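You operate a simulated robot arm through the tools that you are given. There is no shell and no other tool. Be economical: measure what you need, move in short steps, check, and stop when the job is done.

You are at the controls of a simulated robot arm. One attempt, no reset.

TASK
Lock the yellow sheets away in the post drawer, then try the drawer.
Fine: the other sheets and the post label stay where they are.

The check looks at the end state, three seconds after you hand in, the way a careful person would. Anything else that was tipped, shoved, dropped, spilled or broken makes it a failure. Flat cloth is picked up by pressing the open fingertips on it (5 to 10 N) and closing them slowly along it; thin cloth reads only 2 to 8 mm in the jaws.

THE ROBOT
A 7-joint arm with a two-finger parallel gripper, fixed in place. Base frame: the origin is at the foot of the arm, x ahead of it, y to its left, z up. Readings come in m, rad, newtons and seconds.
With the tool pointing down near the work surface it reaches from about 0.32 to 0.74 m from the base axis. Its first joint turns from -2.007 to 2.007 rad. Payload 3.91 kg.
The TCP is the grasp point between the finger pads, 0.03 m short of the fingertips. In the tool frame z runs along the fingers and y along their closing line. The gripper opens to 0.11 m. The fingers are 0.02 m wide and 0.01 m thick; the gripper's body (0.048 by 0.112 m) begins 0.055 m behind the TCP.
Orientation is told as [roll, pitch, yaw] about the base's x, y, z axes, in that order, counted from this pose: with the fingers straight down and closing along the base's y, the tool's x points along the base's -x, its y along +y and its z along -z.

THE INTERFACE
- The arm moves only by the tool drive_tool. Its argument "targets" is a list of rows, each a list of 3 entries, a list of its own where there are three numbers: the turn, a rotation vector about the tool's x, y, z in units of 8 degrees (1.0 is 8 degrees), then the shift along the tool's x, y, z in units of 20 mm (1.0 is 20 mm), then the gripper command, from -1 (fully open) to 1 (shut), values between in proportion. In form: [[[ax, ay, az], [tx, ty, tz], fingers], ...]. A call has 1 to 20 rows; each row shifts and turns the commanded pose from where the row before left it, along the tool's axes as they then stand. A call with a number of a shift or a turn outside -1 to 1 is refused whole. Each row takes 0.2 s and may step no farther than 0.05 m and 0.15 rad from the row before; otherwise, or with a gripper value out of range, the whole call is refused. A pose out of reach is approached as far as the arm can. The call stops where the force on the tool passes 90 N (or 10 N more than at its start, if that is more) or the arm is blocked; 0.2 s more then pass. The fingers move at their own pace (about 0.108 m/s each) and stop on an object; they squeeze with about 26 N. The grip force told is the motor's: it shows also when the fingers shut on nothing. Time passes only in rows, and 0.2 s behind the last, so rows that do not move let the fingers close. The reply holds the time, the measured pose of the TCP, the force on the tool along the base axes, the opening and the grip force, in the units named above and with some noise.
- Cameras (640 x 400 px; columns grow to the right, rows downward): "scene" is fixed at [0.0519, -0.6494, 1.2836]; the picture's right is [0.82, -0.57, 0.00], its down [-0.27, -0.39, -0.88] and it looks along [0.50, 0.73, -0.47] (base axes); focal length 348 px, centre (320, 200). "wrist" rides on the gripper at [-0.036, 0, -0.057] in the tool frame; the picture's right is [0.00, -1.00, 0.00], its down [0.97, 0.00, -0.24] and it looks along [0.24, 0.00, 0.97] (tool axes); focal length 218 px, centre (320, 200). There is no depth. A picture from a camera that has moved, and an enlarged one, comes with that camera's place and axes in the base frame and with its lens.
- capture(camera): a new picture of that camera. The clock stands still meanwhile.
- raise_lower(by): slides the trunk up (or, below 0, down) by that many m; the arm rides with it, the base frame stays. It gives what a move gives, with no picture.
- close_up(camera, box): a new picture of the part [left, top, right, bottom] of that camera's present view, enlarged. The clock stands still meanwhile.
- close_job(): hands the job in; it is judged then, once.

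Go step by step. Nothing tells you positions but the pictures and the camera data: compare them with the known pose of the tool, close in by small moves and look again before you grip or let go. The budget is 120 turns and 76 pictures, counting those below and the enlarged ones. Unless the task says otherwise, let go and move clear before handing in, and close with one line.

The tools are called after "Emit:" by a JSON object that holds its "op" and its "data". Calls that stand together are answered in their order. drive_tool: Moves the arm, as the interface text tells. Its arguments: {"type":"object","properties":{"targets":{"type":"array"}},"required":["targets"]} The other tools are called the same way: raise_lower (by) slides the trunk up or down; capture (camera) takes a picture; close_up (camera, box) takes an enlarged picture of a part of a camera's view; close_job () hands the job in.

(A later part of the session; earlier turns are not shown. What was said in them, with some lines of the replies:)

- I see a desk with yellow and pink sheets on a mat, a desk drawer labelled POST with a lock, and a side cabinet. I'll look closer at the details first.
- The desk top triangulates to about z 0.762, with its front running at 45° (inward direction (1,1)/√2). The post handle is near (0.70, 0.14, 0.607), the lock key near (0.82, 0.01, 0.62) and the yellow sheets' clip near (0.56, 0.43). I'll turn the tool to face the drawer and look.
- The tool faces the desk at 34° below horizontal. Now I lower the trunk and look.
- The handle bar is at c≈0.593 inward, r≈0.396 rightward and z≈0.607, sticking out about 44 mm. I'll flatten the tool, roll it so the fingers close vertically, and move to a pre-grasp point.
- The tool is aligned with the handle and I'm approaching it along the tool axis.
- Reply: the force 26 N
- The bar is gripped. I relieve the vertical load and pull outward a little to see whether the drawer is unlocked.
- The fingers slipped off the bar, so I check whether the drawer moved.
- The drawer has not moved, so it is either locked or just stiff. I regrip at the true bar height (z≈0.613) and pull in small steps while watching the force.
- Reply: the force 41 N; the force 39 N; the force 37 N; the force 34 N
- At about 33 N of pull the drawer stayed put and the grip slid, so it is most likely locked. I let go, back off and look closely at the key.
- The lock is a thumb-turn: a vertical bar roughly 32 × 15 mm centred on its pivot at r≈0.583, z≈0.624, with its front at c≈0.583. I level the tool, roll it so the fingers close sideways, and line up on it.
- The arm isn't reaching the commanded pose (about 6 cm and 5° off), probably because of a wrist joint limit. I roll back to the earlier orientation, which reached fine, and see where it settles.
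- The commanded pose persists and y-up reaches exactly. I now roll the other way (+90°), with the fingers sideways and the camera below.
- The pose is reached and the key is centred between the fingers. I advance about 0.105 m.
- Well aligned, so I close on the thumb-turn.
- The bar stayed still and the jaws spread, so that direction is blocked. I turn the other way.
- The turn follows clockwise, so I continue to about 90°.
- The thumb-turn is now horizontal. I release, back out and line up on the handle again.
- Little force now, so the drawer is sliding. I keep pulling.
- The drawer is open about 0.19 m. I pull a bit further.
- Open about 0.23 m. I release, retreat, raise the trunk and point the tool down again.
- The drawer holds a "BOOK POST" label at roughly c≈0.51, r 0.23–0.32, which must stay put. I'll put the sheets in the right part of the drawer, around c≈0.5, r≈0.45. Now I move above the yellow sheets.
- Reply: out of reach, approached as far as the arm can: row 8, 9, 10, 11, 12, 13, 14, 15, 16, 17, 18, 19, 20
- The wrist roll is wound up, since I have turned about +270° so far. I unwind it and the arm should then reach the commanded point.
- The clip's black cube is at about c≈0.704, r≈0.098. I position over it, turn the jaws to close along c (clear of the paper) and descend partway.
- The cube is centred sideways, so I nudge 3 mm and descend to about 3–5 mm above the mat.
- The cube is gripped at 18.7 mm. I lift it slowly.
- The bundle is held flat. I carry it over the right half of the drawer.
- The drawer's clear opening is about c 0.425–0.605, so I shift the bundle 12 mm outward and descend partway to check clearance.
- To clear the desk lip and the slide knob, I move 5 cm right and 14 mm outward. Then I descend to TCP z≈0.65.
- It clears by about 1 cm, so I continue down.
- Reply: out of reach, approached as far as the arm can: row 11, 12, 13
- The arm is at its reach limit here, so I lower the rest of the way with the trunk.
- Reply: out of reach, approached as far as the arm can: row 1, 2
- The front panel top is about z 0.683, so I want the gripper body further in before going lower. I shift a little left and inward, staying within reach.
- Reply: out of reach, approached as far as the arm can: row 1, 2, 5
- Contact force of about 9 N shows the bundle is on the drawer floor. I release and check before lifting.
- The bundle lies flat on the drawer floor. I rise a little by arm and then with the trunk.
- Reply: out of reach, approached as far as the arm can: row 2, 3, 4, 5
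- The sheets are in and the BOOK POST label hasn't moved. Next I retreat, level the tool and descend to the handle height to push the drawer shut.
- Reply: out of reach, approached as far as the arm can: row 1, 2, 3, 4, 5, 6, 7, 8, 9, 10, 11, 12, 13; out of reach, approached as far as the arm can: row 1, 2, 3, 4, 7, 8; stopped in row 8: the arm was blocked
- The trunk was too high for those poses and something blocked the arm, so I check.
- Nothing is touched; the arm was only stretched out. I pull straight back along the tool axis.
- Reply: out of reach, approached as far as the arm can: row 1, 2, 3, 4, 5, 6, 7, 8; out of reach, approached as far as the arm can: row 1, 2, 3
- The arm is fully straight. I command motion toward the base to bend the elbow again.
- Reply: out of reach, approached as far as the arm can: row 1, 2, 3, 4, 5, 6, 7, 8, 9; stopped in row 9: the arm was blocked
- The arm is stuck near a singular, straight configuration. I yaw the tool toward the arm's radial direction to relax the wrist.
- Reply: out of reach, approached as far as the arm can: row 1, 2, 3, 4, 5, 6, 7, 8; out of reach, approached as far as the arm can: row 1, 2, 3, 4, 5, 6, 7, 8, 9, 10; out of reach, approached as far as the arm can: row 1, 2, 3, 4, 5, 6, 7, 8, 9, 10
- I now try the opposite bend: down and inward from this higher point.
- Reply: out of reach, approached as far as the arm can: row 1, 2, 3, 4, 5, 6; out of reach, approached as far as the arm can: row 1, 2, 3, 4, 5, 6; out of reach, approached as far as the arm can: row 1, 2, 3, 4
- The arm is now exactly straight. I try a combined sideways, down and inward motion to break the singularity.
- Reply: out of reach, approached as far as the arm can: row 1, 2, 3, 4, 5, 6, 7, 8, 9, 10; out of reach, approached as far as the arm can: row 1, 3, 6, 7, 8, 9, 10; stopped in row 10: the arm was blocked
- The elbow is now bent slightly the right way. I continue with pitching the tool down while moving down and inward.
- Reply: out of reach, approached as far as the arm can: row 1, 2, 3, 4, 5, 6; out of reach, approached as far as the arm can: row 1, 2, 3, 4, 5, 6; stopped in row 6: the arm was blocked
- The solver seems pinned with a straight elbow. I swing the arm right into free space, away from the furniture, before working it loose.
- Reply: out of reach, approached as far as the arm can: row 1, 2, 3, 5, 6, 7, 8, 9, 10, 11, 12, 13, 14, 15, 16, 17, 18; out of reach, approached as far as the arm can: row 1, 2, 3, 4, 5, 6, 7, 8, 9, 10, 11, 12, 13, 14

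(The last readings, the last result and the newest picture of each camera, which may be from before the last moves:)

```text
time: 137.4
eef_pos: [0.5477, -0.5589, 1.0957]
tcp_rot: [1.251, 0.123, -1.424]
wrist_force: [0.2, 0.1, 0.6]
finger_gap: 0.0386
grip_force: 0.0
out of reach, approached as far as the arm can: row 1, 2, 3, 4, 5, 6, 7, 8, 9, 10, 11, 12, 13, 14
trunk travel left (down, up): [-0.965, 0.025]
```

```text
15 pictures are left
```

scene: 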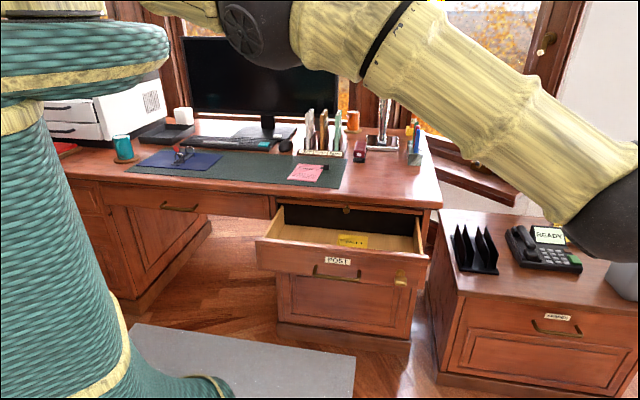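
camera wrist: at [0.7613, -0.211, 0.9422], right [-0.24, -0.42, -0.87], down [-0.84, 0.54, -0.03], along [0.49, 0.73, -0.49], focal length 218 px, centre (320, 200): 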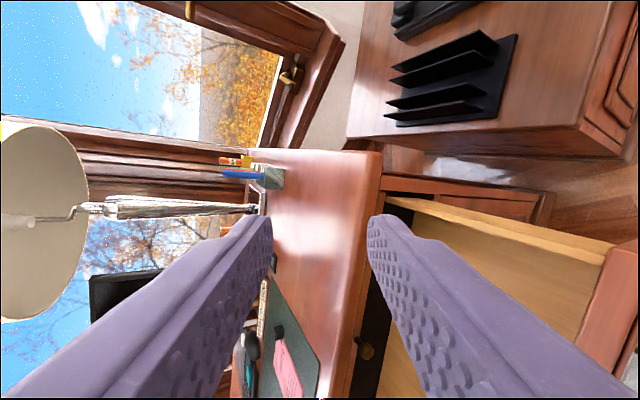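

The elbow is bending now. I lower the trunk here in free space, then move up and inward.

Emit:
{"op": "raise_lower", "data": {"by": -0.38}}

Emit:
{"op": "drive_tool", "data": {"targets": [[[0, 0, 0], [0.6, 0.7, -0.8], 0.3], [[0, 0, 0], [0.6, 0.7, -0.8], 0.3], [[0, 0, 0], [0.6, 0.7, -0.8], 0.3], [[0, 0, 0], [0.6, 0.7, -0.8], 0.3], [[0, 0, 0], [0.6, 0.7, -0.8], 0.3], [[0, 0, 0], [0.6, 0.7, -0.8], 0.3], [[0, 0, 0], [0.6, 0.7, -0.8], 0.3], [[0, 0, 0], [0.6, 0.7, -0.8], 0.3]]}}

```text
time: 141.0
eef_pos: [0.5471, -0.5585, 0.7164]
tcp_rot: [1.251, 0.121, -1.426]
wrist_force: [-0.2, -0.7, -0.5]
finger_gap: 0.0384
grip_force: 0.0
trunk travel left (down, up): [-0.585, 0.405]
```

```text
time: 142.8
eef_pos: [0.4525, -0.4957, 0.8735]
tcp_rot: [1.252, 0.123, -1.424]
wrist_force: [-0.3, -1.3, 0.5]
finger_gap: 0.0384
grip_force: 0.0
trunk travel left (down, up): [-0.585, 0.405]
```

The arm is free again. I re-level the tool to face the drawer (y-up).

Emit:
{"op": "drive_tool", "data": {"targets": [[[0.11, 0.86, -0.285], [0, 0, 0], 0.3], [[0.11, 0.86, -0.285], [0, 0, 0], 0.3], [[0.11, 0.86, -0.285], [0, 0, 0], 0.3], [[0.11, 0.86, -0.285], [0, 0, 0], 0.3], [[0.11, 0.86, -0.285], [0, 0, 0], 0.3], [[0, -0.27, -0.84], [0, 0, 0], 0.3], [[-0.8, 0, 0], [0, 0, 0], 0.3], [[-0.8, 0, 0], [0, 0, 0], 0.3], [[-0.7, 0, 0], [0, 0, 0], 0.3], [[0, 0, 0], [0, 0, 0], 0.3]]}}

Emit:
{"op": "raise_lower", "data": {"by": -0.2}}

```text
time: 145.0
eef_pos: [0.4513, -0.4952, 0.874]
tcp_rot: [1.575, -0.002, -0.785]
wrist_force: [-0.4, 0.1, 0.8]
finger_gap: 0.0383
grip_force: 0.0
trunk travel left (down, up): [-0.585, 0.405]
```

```text
time: 147.2
eef_pos: [0.4496, -0.4946, 0.6737]
tcp_rot: [1.576, 0.0, -0.789]
wrist_force: [1.0, -0.3, 0.5]
finger_gap: 0.0385
grip_force: 0.1
trunk travel left (down, up): [-0.385, 0.605]
```

Emit:
{"op": "drive_tool", "data": {"targets": [[[0, 0, 0], [0.97, -0.2, 0.9], 0.3], [[0, 0, 0], [0.97, -0.2, 0.9], 0.3], [[0, 0, 0], [0.97, -0.2, 0.9], 0.3], [[0, 0, 0], [0.97, -0.2, 0.9], 0.3], [[0, 0, 0], [0.97, -0.2, 0.9], 0.3], [[0, 0, 0], [0.97, -0.2, 0.9], 0.3], [[0, 0, 0], [0.97, -0.2, 0.9], 0.3], [[0, 0, 0], [0.97, -0.2, 0.9], 0.3], [[0, 0, 0], [0.97, -0.2, 0.9], 0.3], [[0, 0, 0], [0.97, -0.2, 0.9], 0.3], [[0, 0, 0], [0.97, -0.2, 0.9], 0.3], [[0, 0, 0], [0.97, -0.2, 0.9], 0.3], [[0, 0, 0], [0.97, -0.2, 0.9], 0.3], [[0, 0, 0], [0.97, -0.2, 0.9], 0.3], [[0, 0, 0], [0, -0.2, 0.9], 0.3], [[0, 0, 0], [0, 0, 0.9], 0.3]]}}

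Emit:
{"op": "capture", "data": {"camera": "wrist"}}

```text
time: 150.6
eef_pos: [0.4636, -0.0992, 0.6145]
tcp_rot: [1.575, -0.003, -0.786]
wrist_force: [-0.2, -0.1, 0.2]
finger_gap: 0.0383
grip_force: 0.0
trunk travel left (down, up): [-0.385, 0.605]
```

```text
14 pictures are left
camera wrist: at [0.4488, -0.165, 0.6142], right [0.0, 0.0, -1.0], down [-0.86, 0.52, 0.0], along [0.52, 0.86, 0.0], focal length 218 px, centre (320, 200)
```

wrist: 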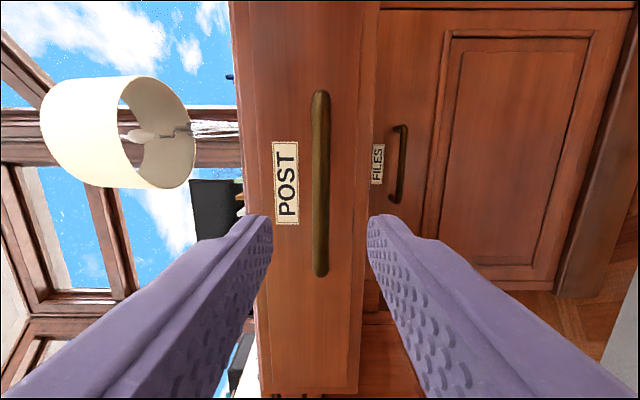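

Aligned on the handle. I advance, grip it and push the drawer in.

Emit:
{"op": "drive_tool", "data": {"targets": [[[0, 0, 0], [0, 0, 0.9], 0.3], [[0, 0, 0], [0, 0, 0.9], 0.3], [[0, 0, 0], [0, 0, 0.9], 0.3], [[0, 0, 0], [0, 0, 0.9], 0.3], [[0, 0, 0], [0, 0, 0.9], 0.3], [[0, 0, 0], [0, 0, 0.6], 0.3], [[0, 0, 0], [0, 0, 0], 0.3], [[0, 0, 0], [0, 0, 0], 1], [[0, 0, 0], [0, 0, 0], 1], [[0, 0, 0], [0, 0, 0], 1]]}}

Emit:
{"op": "drive_tool", "data": {"targets": [[[0, 0, 0], [0, 0, 0.6], 1], [[0, 0, 0], [0, 0, 0.6], 1], [[0, 0, 0], [0, 0, 0.6], 1], [[0, 0, 0], [0, 0, 0.6], 1], [[0, 0, 0], [0, 0, 0.6], 1], [[0, 0, 0], [0, 0, 0.6], 1], [[0, 0, 0], [0, 0, 0.6], 1], [[0, 0, 0], [0, 0, 0.6], 1], [[0, 0, 0], [0, 0, 0.6], 1], [[0, 0, 0], [0, 0, 0.6], 1], [[0, 0, 0], [0, 0, 0.6], 1], [[0, 0, 0], [0, 0, 0.6], 1], [[0, 0, 0], [0, 0, 0.6], 1], [[0, 0, 0], [0, 0, 0.6], 1], [[0, 0, 0], [0, 0, 0.6], 1], [[0, 0, 0], [0, 0, 0.6], 1], [[0, 0, 0], [0, 0, 0.6], 1], [[0, 0, 0], [0, 0, 0.6], 1], [[0, 0, 0], [0, 0, 0], 1]]}}

```text
time: 152.8
eef_pos: [0.5347, -0.0266, 0.6131]
tcp_rot: [1.574, -0.001, -0.787]
wrist_force: [3.0, 1.5, 2.3]
finger_gap: 0.0124
grip_force: 44.3
trunk travel left (down, up): [-0.385, 0.605]
```

```text
time: 155.6
eef_pos: [0.6516, -0.0117, 0.614]
tcp_rot: [1.527, -0.073, -0.919]
wrist_force: [-11.0, 8.1, -16.9]
finger_gap: 0.0127
grip_force: 44.7
trunk travel left (down, up): [-0.385, 0.605]
stopped in row 14: the arm was blocked; the commanded pose is now the measured one
```

The motion was blocked and the fingers slid along the handle. I look.

Emit:
{"op": "capture", "data": {"camera": "scene"}}

Emit:
{"op": "capture", "data": {"camera": "wrist"}}

```text
13 pictures are left
```

scene: 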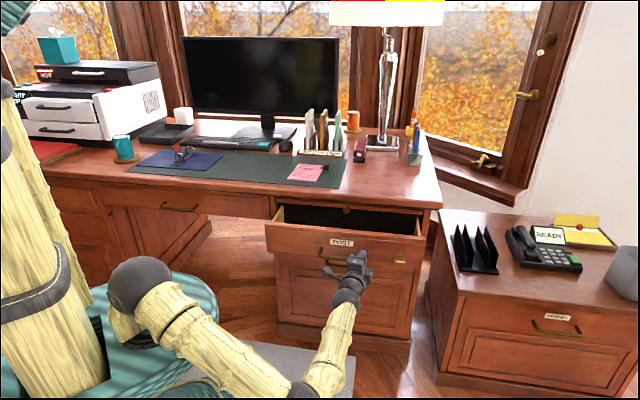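

```text
12 pictures are left
camera wrist: at [0.6286, -0.0745, 0.6193], right [0.01, -0.08, -1.0], down [-0.78, 0.63, -0.06], along [0.63, 0.78, -0.06], focal length 218 px, centre (320, 200)
```

wrist: 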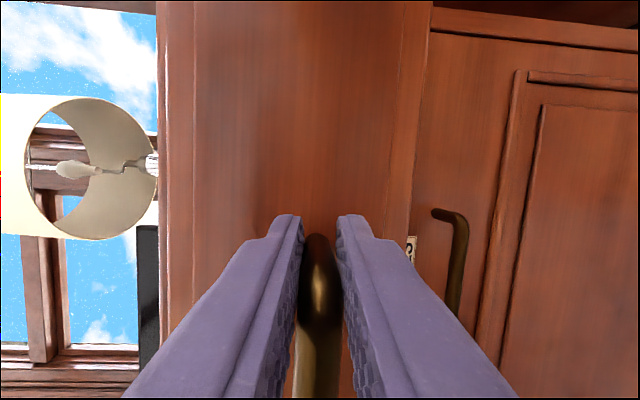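

I release, back off, square the tool and re-pose with the trunk higher so the elbow sits higher.

Emit:
{"op": "drive_tool", "data": {"targets": [[[0, 0, 0], [0, 0, 0], 0.3], [[0, 0, 0], [0, 0, 0], 0.3], [[0, 0, 0], [0, 0, -0.8], 0.3], [[0, 0, 0], [0, 0, -0.8], 0.3], [[0, 0, 0], [0, 0, -0.8], 0.3], [[0, 0, 0], [0, 0, -0.8], 0.3], [[0, 0.95, 0], [0, 0, 0], 0.3], [[-0.33, 0, 0.5], [0, 0, 0], 0.3], [[0, 0, 0], [0, 0, 0], 0.3]]}}

Emit:
{"op": "raise_lower", "data": {"by": 0.1}}

Emit:
{"op": "drive_tool", "data": {"targets": [[[0, 0, 0], [0, -0.8, 0], 1], [[0, 0, 0], [0, -0.8, 0], 1], [[0, 0, 0], [0, -0.8, 0], 1], [[0, 0, 0], [0, -0.8, 0], 1], [[0, 0, 0], [0, -0.8, 0], 1], [[0, 0, 0], [0, 0, 0], 1]]}}

```text
time: 157.6
eef_pos: [0.6002, -0.0503, 0.6158]
tcp_rot: [1.572, 0.015, -0.791]
wrist_force: [0.1, 0.0, 0.5]
finger_gap: 0.0385
grip_force: 0.1
trunk travel left (down, up): [-0.385, 0.605]
```

```text
time: 159.0
eef_pos: [0.6009, -0.0511, 0.7153]
tcp_rot: [1.573, 0.013, -0.792]
wrist_force: [-0.1, -0.7, -0.2]
finger_gap: 0.0383
grip_force: 0.1
trunk travel left (down, up): [-0.485, 0.505]
```

```text
time: 160.4
eef_pos: [0.6046, -0.0654, 0.6509]
tcp_rot: [1.542, -0.05, -0.792]
wrist_force: [-0.3, -0.2, -0.2]
finger_gap: 0.0001
grip_force: 25.4
trunk travel left (down, up): [-0.485, 0.505]
```

Emit:
{"op": "drive_tool", "data": {"targets": [[[0, 0, 0], [-0.8, 0, 0], 1], [[0, 0, 0], [-0.8, 0, 0], 1], [[0, 0, 0], [0, 0, 0.6], 1], [[0, 0, 0], [0, 0, 0.6], 1], [[0, 0, 0], [0, 0, 0], 1]]}}

Emit:
{"op": "capture", "data": {"camera": "scene"}}

```text
time: 161.6
eef_pos: [0.6405, -0.0929, 0.6459]
tcp_rot: [1.541, -0.033, -0.831]
wrist_force: [0.5, 0.1, 0.5]
finger_gap: 0.0
grip_force: 26.1
trunk travel left (down, up): [-0.485, 0.505]
```

```text
11 pictures are left
```

scene: 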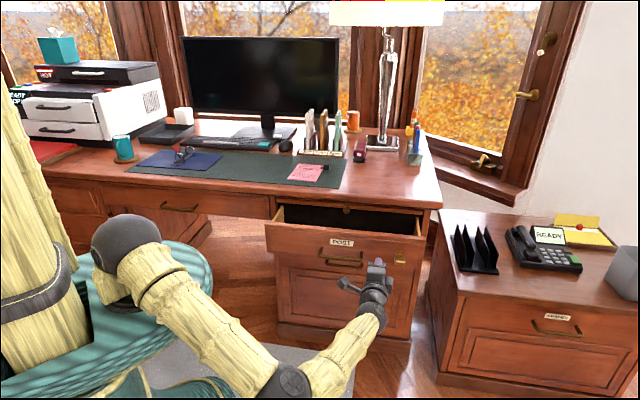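

The upper arm appears to press on the robot's own base. I raise the tool while lowering the trunk so the elbow comes up.

Emit:
{"op": "drive_tool", "data": {"targets": [[[0, 0, 0], [0, 0.5, -0.9], 1], [[0, 0, 0], [0, 0.9, -0.9], 1], [[0, 0, 0], [0, 0.9, 0], 1], [[0, 0, 0], [0, 0.9, 0], 1], [[0, 0, 0], [0, 0.9, 0], 1], [[0, 0, 0], [0, 0.9, 0], 1], [[0, 0, 0], [0, 0.9, 0], 1], [[0, 0, 0], [0, 0.9, 0], 1], [[0, 0, 0], [0, 0.9, 0], 1], [[0, 0, 0], [0, 0.9, 0], 1], [[0, 0, 0], [0, 0.9, 0], 1], [[0, 0, 0], [0, 0, 0], 1]]}}

Emit:
{"op": "raise_lower", "data": {"by": -0.2}}

Emit:
{"op": "capture", "data": {"camera": "scene"}}

```text
time: 164.2
eef_pos: [0.616, -0.0808, 0.8246]
tcp_rot: [1.572, 0.012, -0.792]
wrist_force: [-0.5, -0.4, 0.0]
finger_gap: 0.0001
grip_force: 26.1
trunk travel left (down, up): [-0.485, 0.505]
```

```text
time: 166.3
eef_pos: [0.6155, -0.0818, 0.6241]
tcp_rot: [1.571, 0.011, -0.791]
wrist_force: [0.4, 0.1, 1.0]
finger_gap: 0.0
grip_force: 25.8
trunk travel left (down, up): [-0.285, 0.705]
```

```text
10 pictures are left
```

scene: 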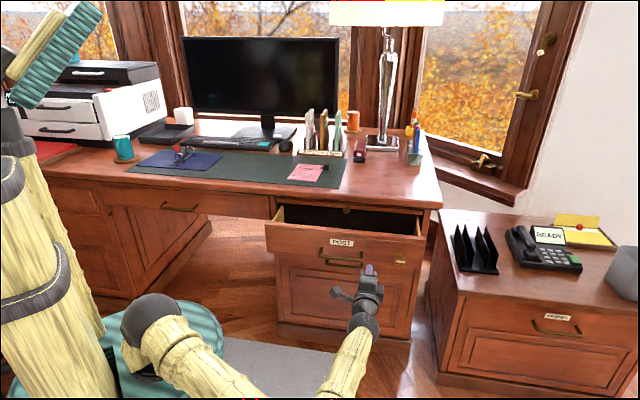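

The pose is exact now. I push the drawer with closed fingertips on the panel just right of the handle.

Emit:
{"op": "drive_tool", "data": {"targets": [[[0, 0, 0], [0, 0, 0.7], 1], [[0, 0, 0], [0, 0, 0.7], 1], [[0, 0, 0], [0, 0, 0.7], 1], [[0, 0, 0], [0, 0, 0.7], 1], [[0, 0, 0], [0, 0, 0.7], 1], [[0, 0, 0], [0, 0, 0.7], 1], [[0, 0, 0], [0, 0, 0.7], 1], [[0, 0, 0], [0, 0, 0.7], 1], [[0, 0, 0], [0, 0, 0.7], 1], [[0, 0, 0], [0, 0, 0.7], 1], [[0, 0, 0], [0, 0, 0.7], 1], [[0, 0, 0], [0, 0, 0.7], 1]]}}

```text
time: 168.9
eef_pos: [0.7357, 0.0366, 0.6264]
tcp_rot: [1.573, 0.014, -0.792]
wrist_force: [0.1, -1.6, 0.1]
finger_gap: 0.0
grip_force: 26.1
trunk travel left (down, up): [-0.285, 0.705]
```

Emit:
{"op": "drive_tool", "data": {"targets": [[[0, 0, 0], [0, 0, 0.6], 1], [[0, 0, 0], [0, 0, 0.6], 1], [[0, 0, 0], [0, 0, 0.5], 1], [[0, 0, 0], [0, 0, 0.5], 1], [[0, 0, 0], [0, 0, 0.4], 1], [[0, 0, 0], [0, 0, 0.4], 1], [[0, 0, 0], [0, 0, 0.3], 1], [[0, 0, 0], [0, 0, 0.2], 1], [[0, 0, 0], [0, 0, 0], 1]]}}

Emit:
{"op": "close_up", "data": {"camera": "scene", "box": [260, 190, 450, 300]}}

```text
time: 170.5
eef_pos: [0.7732, 0.0745, 0.6242]
tcp_rot: [1.575, 0.011, -0.783]
wrist_force: [-52.8, -21.0, 7.7]
finger_gap: 0.0002
grip_force: 25.8
trunk travel left (down, up): [-0.285, 0.705]
stopped in row 7: the force on the tool passed its limit (the readings are from after the stop); the commanded pose is now the measured one
```

```text
3.37 times, centred on (355, 245) of scene
camera zoom: at [0.0519, -0.6494, 1.2836], right [0.82, -0.57, 0.0], down [-0.27, -0.39, -0.88], along [0.5, 0.73, -0.47], focal length 1174 px, centre (202, 48)
```

zoom: 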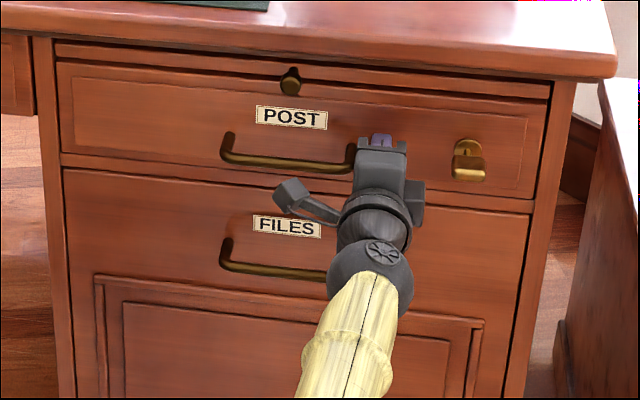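

The drawer is shut. I back off, move in front of the thumb-turn and roll the wrist 180° (as when I unlocked it) to turn it back.

Emit:
{"op": "drive_tool", "data": {"targets": [[[0, 0, 0], [0, 0, -0.9], 1], [[0, 0, 0], [0, 0, -0.9], 1], [[0, 0, 0], [0, 0, -0.9], 1], [[0, 0, 0], [0, 0, -0.9], 1], [[0, 0, 0], [0, 0, -0.9], 0.2], [[0, 0, 0], [0, 0, -0.9], 0.2], [[0, 0, 0], [-0.9, 0, 0], 0.2], [[0, 0, 0], [-0.9, 0, 0], 0.2], [[0, 0, 0], [-0.9, 0, 0], 0.2], [[0, 0, 0], [-0.9, 0, 0], 0.2], [[0, 0, 0], [-0.7, 0, 0], 0.2]]}}

Emit:
{"op": "drive_tool", "data": {"targets": [[[0, 0, 1], [0, 0, 0], 0.2], [[0, 0, 1], [0, 0, 0], 0.2], [[0, 0, 1], [0, 0, 0], 0.2], [[0, 0, 1], [0, 0, 0], 0.2], [[0, 0, 1], [0, 0, 0], 0.2], [[0, 0, 1], [0, 0, 0], 0.2], [[0, 0, 1], [0, 0, 0], 0.2], [[0, 0, 1], [0, 0, 0], 0.2], [[0, 0, 1], [0, 0, 0], 0.2], [[0, 0, 1], [0, 0, 0], 0.2], [[0, 0, 1], [0, 0, 0], 0.2], [[0, 0, 1], [0, 0, 0], 0.2], [[0, 0, 1], [0, 0, 0], 0.2], [[0, 0, 1], [0, 0, 0], 0.2], [[0, 0, 1], [0, 0, 0], 0.2], [[0, 0, 1], [0, 0, 0], 0.2], [[0, 0, 1], [0, 0, 0], 0.2], [[0, 0, 1], [0, 0, 0], 0.2]]}}

Emit:
{"op": "drive_tool", "data": {"targets": [[[0, 0, 1], [0, 0, 0], 0.2], [[0, 0, 1], [0, 0, 0], 0.2], [[0, 0, 1], [0, 0, 0], 0.2], [[0, 0, 1], [0, 0, 0], 0.2], [[0, 0, 0.5], [0, 0, 0], 0.2], [[0, 0, 0], [0, 0, 0], 0.2]]}}

Emit:
{"op": "capture", "data": {"camera": "wrist"}}

```text
time: 172.9
eef_pos: [0.7609, -0.0615, 0.6192]
tcp_rot: [1.569, 0.014, -0.788]
wrist_force: [1.2, -0.4, -0.1]
finger_gap: 0.0438
grip_force: 0.0
trunk travel left (down, up): [-0.285, 0.705]
```

```text
time: 176.7
eef_pos: [0.7613, -0.0608, 0.619]
tcp_rot: [-1.57, 0.611, 2.353]
wrist_force: [-0.5, -0.2, 0.2]
finger_gap: 0.044
grip_force: 0.0
trunk travel left (down, up): [-0.285, 0.705]
```

```text
time: 178.1
eef_pos: [0.7596, -0.0591, 0.6185]
tcp_rot: [-1.568, -0.017, 2.354]
wrist_force: [-0.1, -0.8, -0.1]
finger_gap: 0.0438
grip_force: 0.3
trunk travel left (down, up): [-0.285, 0.705]
```

```text
8 pictures are left
camera wrist: at [0.6956, -0.075, 0.6198], right [0.01, -0.01, 1.0], down [0.51, -0.86, -0.01], along [0.86, 0.51, -0.01], focal length 218 px, centre (320, 200)
```

wrist: 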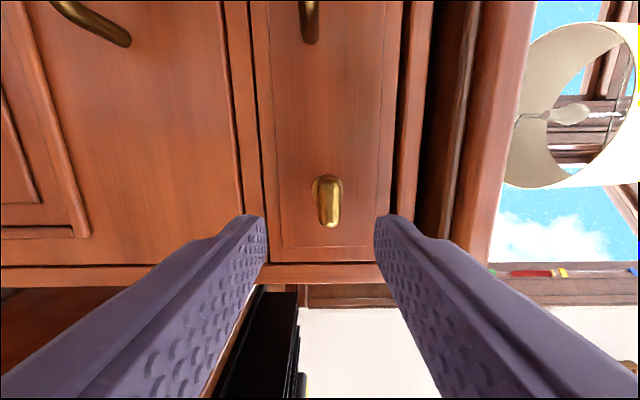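

In reach and aligned. I correct 5 mm up and 3 mm right, advance and grip the thumb-turn.

Emit:
{"op": "drive_tool", "data": {"targets": [[[0, 0, 0], [0.15, -0.28, 0], 0.2], [[0, 0, 0], [0, 0, 0.9], 0.2], [[0, 0, 0], [0, 0, 0.9], 0.2], [[0, 0, 0], [0, 0, 0.9], 0.2], [[0, 0, 0], [0, 0, 0.9], 0.2], [[0, 0, 0], [0, 0, 0.9], 0.2], [[0, 0, 0], [0, 0, 0.1], 0.2], [[0, 0, 0], [0, 0, 0], 1], [[0, 0, 0], [0, 0, 0], 1], [[0, 0, 0], [0, 0, 0], 1]]}}

```text
time: 180.3
eef_pos: [0.8293, 0.0026, 0.6257]
tcp_rot: [-1.569, -0.011, 2.353]
wrist_force: [3.4, -0.8, 2.9]
finger_gap: 0.0159
grip_force: 45.2
trunk travel left (down, up): [-0.285, 0.705]
```

Gripped at 15.9 mm. I turn it back −90°.

Emit:
{"op": "drive_tool", "data": {"targets": [[[0, 0, -0.7], [0, 0, 0], 1], [[0, 0, -0.7], [0, 0, 0], 1], [[0, 0, -0.7], [0, 0, 0], 1], [[0, 0, -0.7], [0, 0, 0], 1], [[0, 0, -0.7], [0, 0, 0], 1], [[0, 0, -0.7], [0, 0, 0], 1], [[0, 0, -0.7], [0, 0, 0], 1], [[0, 0, -0.7], [0, 0, 0], 1], [[0, 0, -0.7], [0, 0, 0], 1], [[0, 0, -0.7], [0, 0, 0], 1], [[0, 0, -0.7], [0, 0, 0], 1], [[0, 0, -0.7], [0, 0, 0], 1], [[0, 0, -0.7], [0, 0, 0], 1], [[0, 0, -0.7], [0, 0, 0], 1], [[0, 0, -0.7], [0, 0, 0], 1], [[0, 0, -0.7], [0, 0, 0], 1], [[0, 0, -0.3], [0, 0, 0], 1], [[0, 0, 0], [0, 0, 0], 1]]}}

Emit:
{"op": "capture", "data": {"camera": "wrist"}}

```text
time: 184.1
eef_pos: [0.8271, 0.0028, 0.6274]
tcp_rot: [1.661, 1.547, -0.694]
wrist_force: [-4.3, 5.1, 22.8]
finger_gap: 0.0162
grip_force: 45.5
trunk travel left (down, up): [-0.285, 0.705]
```

```text
7 pictures are left
camera wrist: at [0.7881, -0.0377, 0.5907], right [-0.71, 0.71, -0.02], down [-0.19, -0.16, 0.97], along [0.68, 0.69, 0.24], focal length 218 px, centre (320, 200)
```

wrist: 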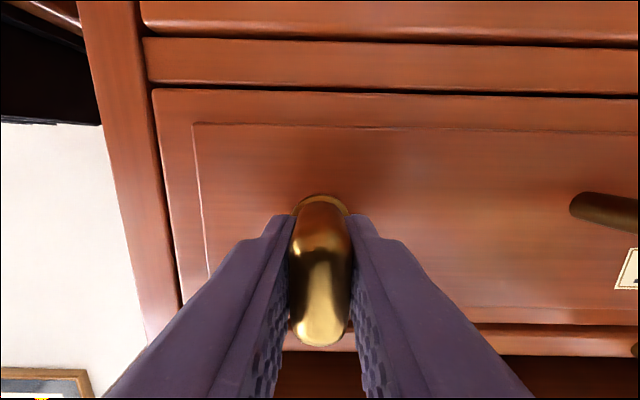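

The thumb-turn is vertical again, the locked position. I release, back off, roll to vertical jaws and go to the handle to try the drawer.

Emit:
{"op": "drive_tool", "data": {"targets": [[[0, 0, 0], [0, 0, 0], 0.2], [[0, 0, 0], [0, 0, 0], 0.2], [[0, 0, 0], [0, 0, -0.9], 0.2], [[0, 0, 0], [0, 0, -0.9], 0.2], [[0, 0, 0], [0, 0, -0.9], 0.2], [[0, 0, 0], [0, 0, -0.9], 0.2], [[0, 0, 0], [0, 0, -0.9], 0.2], [[0, 0, 0], [0, 0, -0.6], 0.2]]}}

Emit:
{"op": "drive_tool", "data": {"targets": [[[0, 0, 1], [0, 0, 0], 0.2], [[0, 0, 1], [0, 0, 0], 0.2], [[0, 0, 1], [0, 0, 0], 0.2], [[0, 0, 1], [0, 0, 0], 0.2], [[0, 0, 1], [0, 0, 0], 0.2], [[0, 0, 1], [0, 0, 0], 0.2], [[0, 0, 1], [0, 0, 0], 0.2], [[0, 0, 1], [0, 0, 0], 0.2], [[0, 0, 1], [0, 0, 0], 0.2], [[0, 0, 1], [0, 0, 0], 0.2], [[0, 0, 1], [0, 0, 0], 0.2], [[0, 0, 0.25], [0, 0, 0], 0.2]]}}

Emit:
{"op": "drive_tool", "data": {"targets": [[[0, 0, 0], [-0.95, 0.1, 0], 0.3], [[0, 0, 0], [-0.95, 0.1, 0], 0.3], [[0, 0, 0], [-0.95, 0.1, 0], 0.3], [[0, 0, 0], [-0.95, 0.1, 0], 0.3], [[0, 0, 0], [-0.95, 0.1, 0], 0.3], [[0, 0, 0], [-0.95, 0, 0], 0.3], [[0, 0, 0], [-0.95, 0, 0], 0.3], [[0, 0, 0], [-0.95, 0, 0], 0.3], [[0, 0, 0], [-0.95, 0, 0], 0.3], [[0, 0, 0], [-0.8, 0, 0], 0.3], [[0, 0, 0], [0, 0, 0], 0.3]]}}

Emit:
{"op": "capture", "data": {"camera": "wrist"}}

```text
time: 185.9
eef_pos: [0.757, -0.0684, 0.6237]
tcp_rot: [1.506, 1.55, -0.854]
wrist_force: [-0.5, 0.0, 0.2]
finger_gap: 0.0437
grip_force: 0.0
trunk travel left (down, up): [-0.285, 0.705]
```

```text
time: 188.5
eef_pos: [0.7567, -0.0696, 0.6242]
tcp_rot: [-1.569, 0.02, 2.353]
wrist_force: [0.0, 0.2, 1.0]
finger_gap: 0.0442
grip_force: 0.1
trunk travel left (down, up): [-0.285, 0.705]
```

```text
time: 190.9
eef_pos: [0.6233, 0.0638, 0.61]
tcp_rot: [-1.569, 0.021, 2.354]
wrist_force: [-0.6, 0.3, 0.5]
finger_gap: 0.0384
grip_force: 0.1
trunk travel left (down, up): [-0.285, 0.705]
```

```text
6 pictures are left
camera wrist: at [0.5585, 0.0483, 0.6098], right [-0.01, 0.02, 1.0], down [0.51, -0.86, 0.02], along [0.86, 0.51, 0.0], focal length 218 px, centre (320, 200)
```

wrist: 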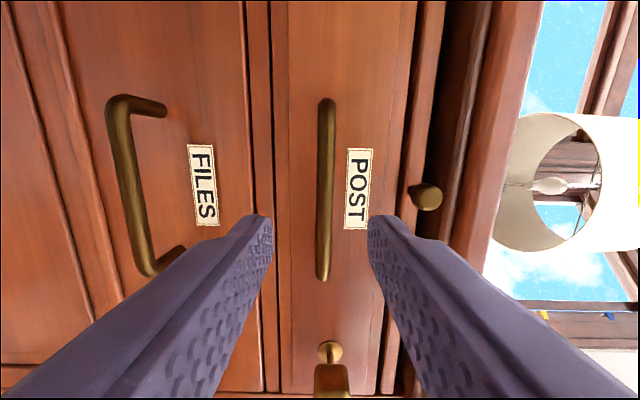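

Handle lined up. I grip it and pull gently as the trial.

Emit:
{"op": "drive_tool", "data": {"targets": [[[0, 0, 0], [0, -0.15, 0.9], 0.4], [[0, 0, 0], [0, 0, 0.9], 0.4], [[0, 0, 0], [0, 0, 0.9], 0.4], [[0, 0, 0], [0, 0, 0.9], 0.4], [[0, 0, 0], [0, 0, 0.9], 0.4], [[0, 0, 0], [0, 0, 0.9], 0.4], [[0, 0, 0], [0, 0, 0], 1], [[0, 0, 0], [0, 0, 0], 1], [[0, 0, 0], [0, 0, 0], 1], [[0, 0, 0], [0, 0, -0.15], 1], [[0, 0, 0], [0, 0, -0.15], 1]]}}

Emit:
{"op": "drive_tool", "data": {"targets": [[[0, 0, 0], [0, 0, -0.2], 1], [[0, 0, 0], [0, 0, -0.2], 1], [[0, 0, 0], [0, 0, -0.2], 1]]}}

Emit:
{"op": "close_up", "data": {"camera": "scene", "box": [260, 190, 450, 300]}}

```text
time: 193.3
eef_pos: [0.6961, 0.1367, 0.6137]
tcp_rot: [-1.572, 0.022, 2.353]
wrist_force: [26.1, 25.2, 4.2]
finger_gap: 0.0133
grip_force: 45.4
trunk travel left (down, up): [-0.285, 0.705]
```

```text
time: 194.1
eef_pos: [0.6887, 0.127, 0.6133]
tcp_rot: [-1.571, 0.023, 2.355]
wrist_force: [25.6, 30.1, 10.7]
finger_gap: 0.013
grip_force: 45.0
trunk travel left (down, up): [-0.285, 0.705]
```

```text
3.37 times, centred on (355, 245) of scene
camera zoom: at [0.0519, -0.6494, 1.2836], right [0.82, -0.57, 0.0], down [-0.27, -0.39, -0.88], along [0.5, 0.73, -0.47], focal length 1174 px, centre (202, 48)
```

zoom: 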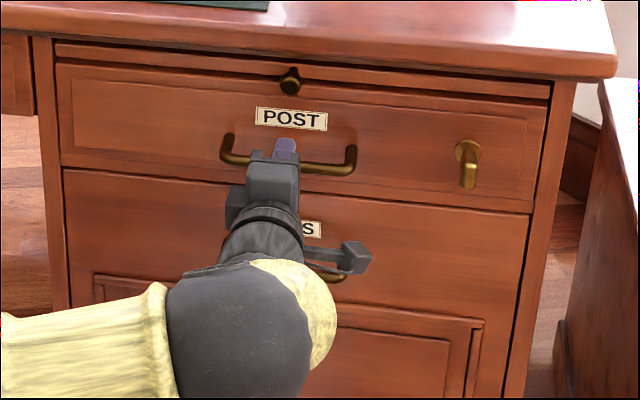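

With about 39 N of pull the drawer stays flush, so it is locked. I let go and back away.

Emit:
{"op": "drive_tool", "data": {"targets": [[[0, 0, 0], [0, 0, 0], 0.3], [[0, 0, 0], [0, 0, 0], 0.3], [[0, 0, 0], [0, 0, -0.9], 0.3], [[0, 0, 0], [0, 0, -0.9], 0.3], [[0, 0, 0], [0, 0, -0.9], 0.3], [[0, 0, 0], [0, 0, -0.9], 0.3], [[0, 0, 0], [0, 0, -0.9], 0.3], [[0, 0, 0], [0, 0, -0.9], 0.3], [[0, 0, 0], [0, 0, -0.9], 0.3], [[0, 0, 0], [0, 0, 0], 0.3]]}}

Emit:
{"op": "capture", "data": {"camera": "scene"}}

Emit:
{"op": "close_up", "data": {"camera": "scene", "box": [260, 190, 450, 300]}}

```text
time: 196.3
eef_pos: [0.5985, 0.0377, 0.6134]
tcp_rot: [-1.57, 0.02, 2.354]
wrist_force: [0.2, 0.0, -0.3]
finger_gap: 0.0386
grip_force: 0.1
trunk travel left (down, up): [-0.285, 0.705]
```

```text
4 pictures are left
```

scene: 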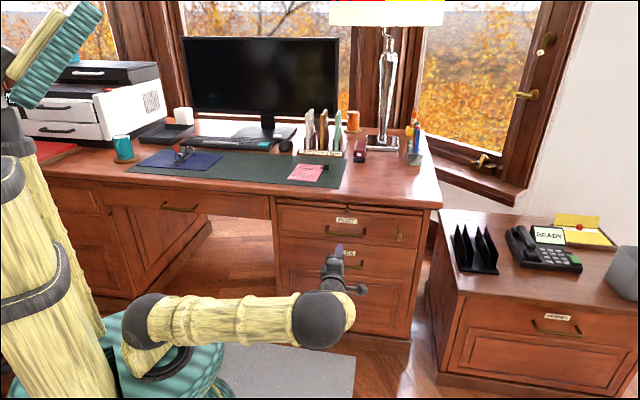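

```text
3.37 times, centred on (355, 245) of scene
camera zoom: at [0.0519, -0.6494, 1.2836], right [0.82, -0.57, 0.0], down [-0.27, -0.39, -0.88], along [0.5, 0.73, -0.47], focal length 1174 px, centre (202, 48)
```

zoom: 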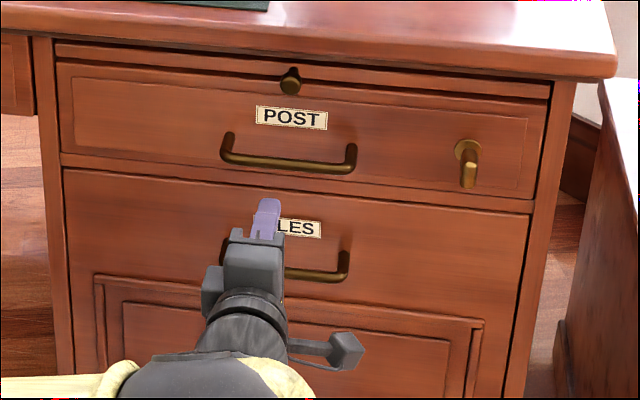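

The drawer is flush and the thumb-turn is in its locked position. The pink sheets and the desk items are where they were, and the gripper is clear, so I hand in.

Emit:
{"op": "close_job", "data": {}}

```text
The job is handed in.
```

The yellow sheets are locked in the post drawer, and it stayed shut when I pulled the handle with about 39 N. The pink sheets haven't moved, and the post label was in place when I last saw it, before closing the drawer.
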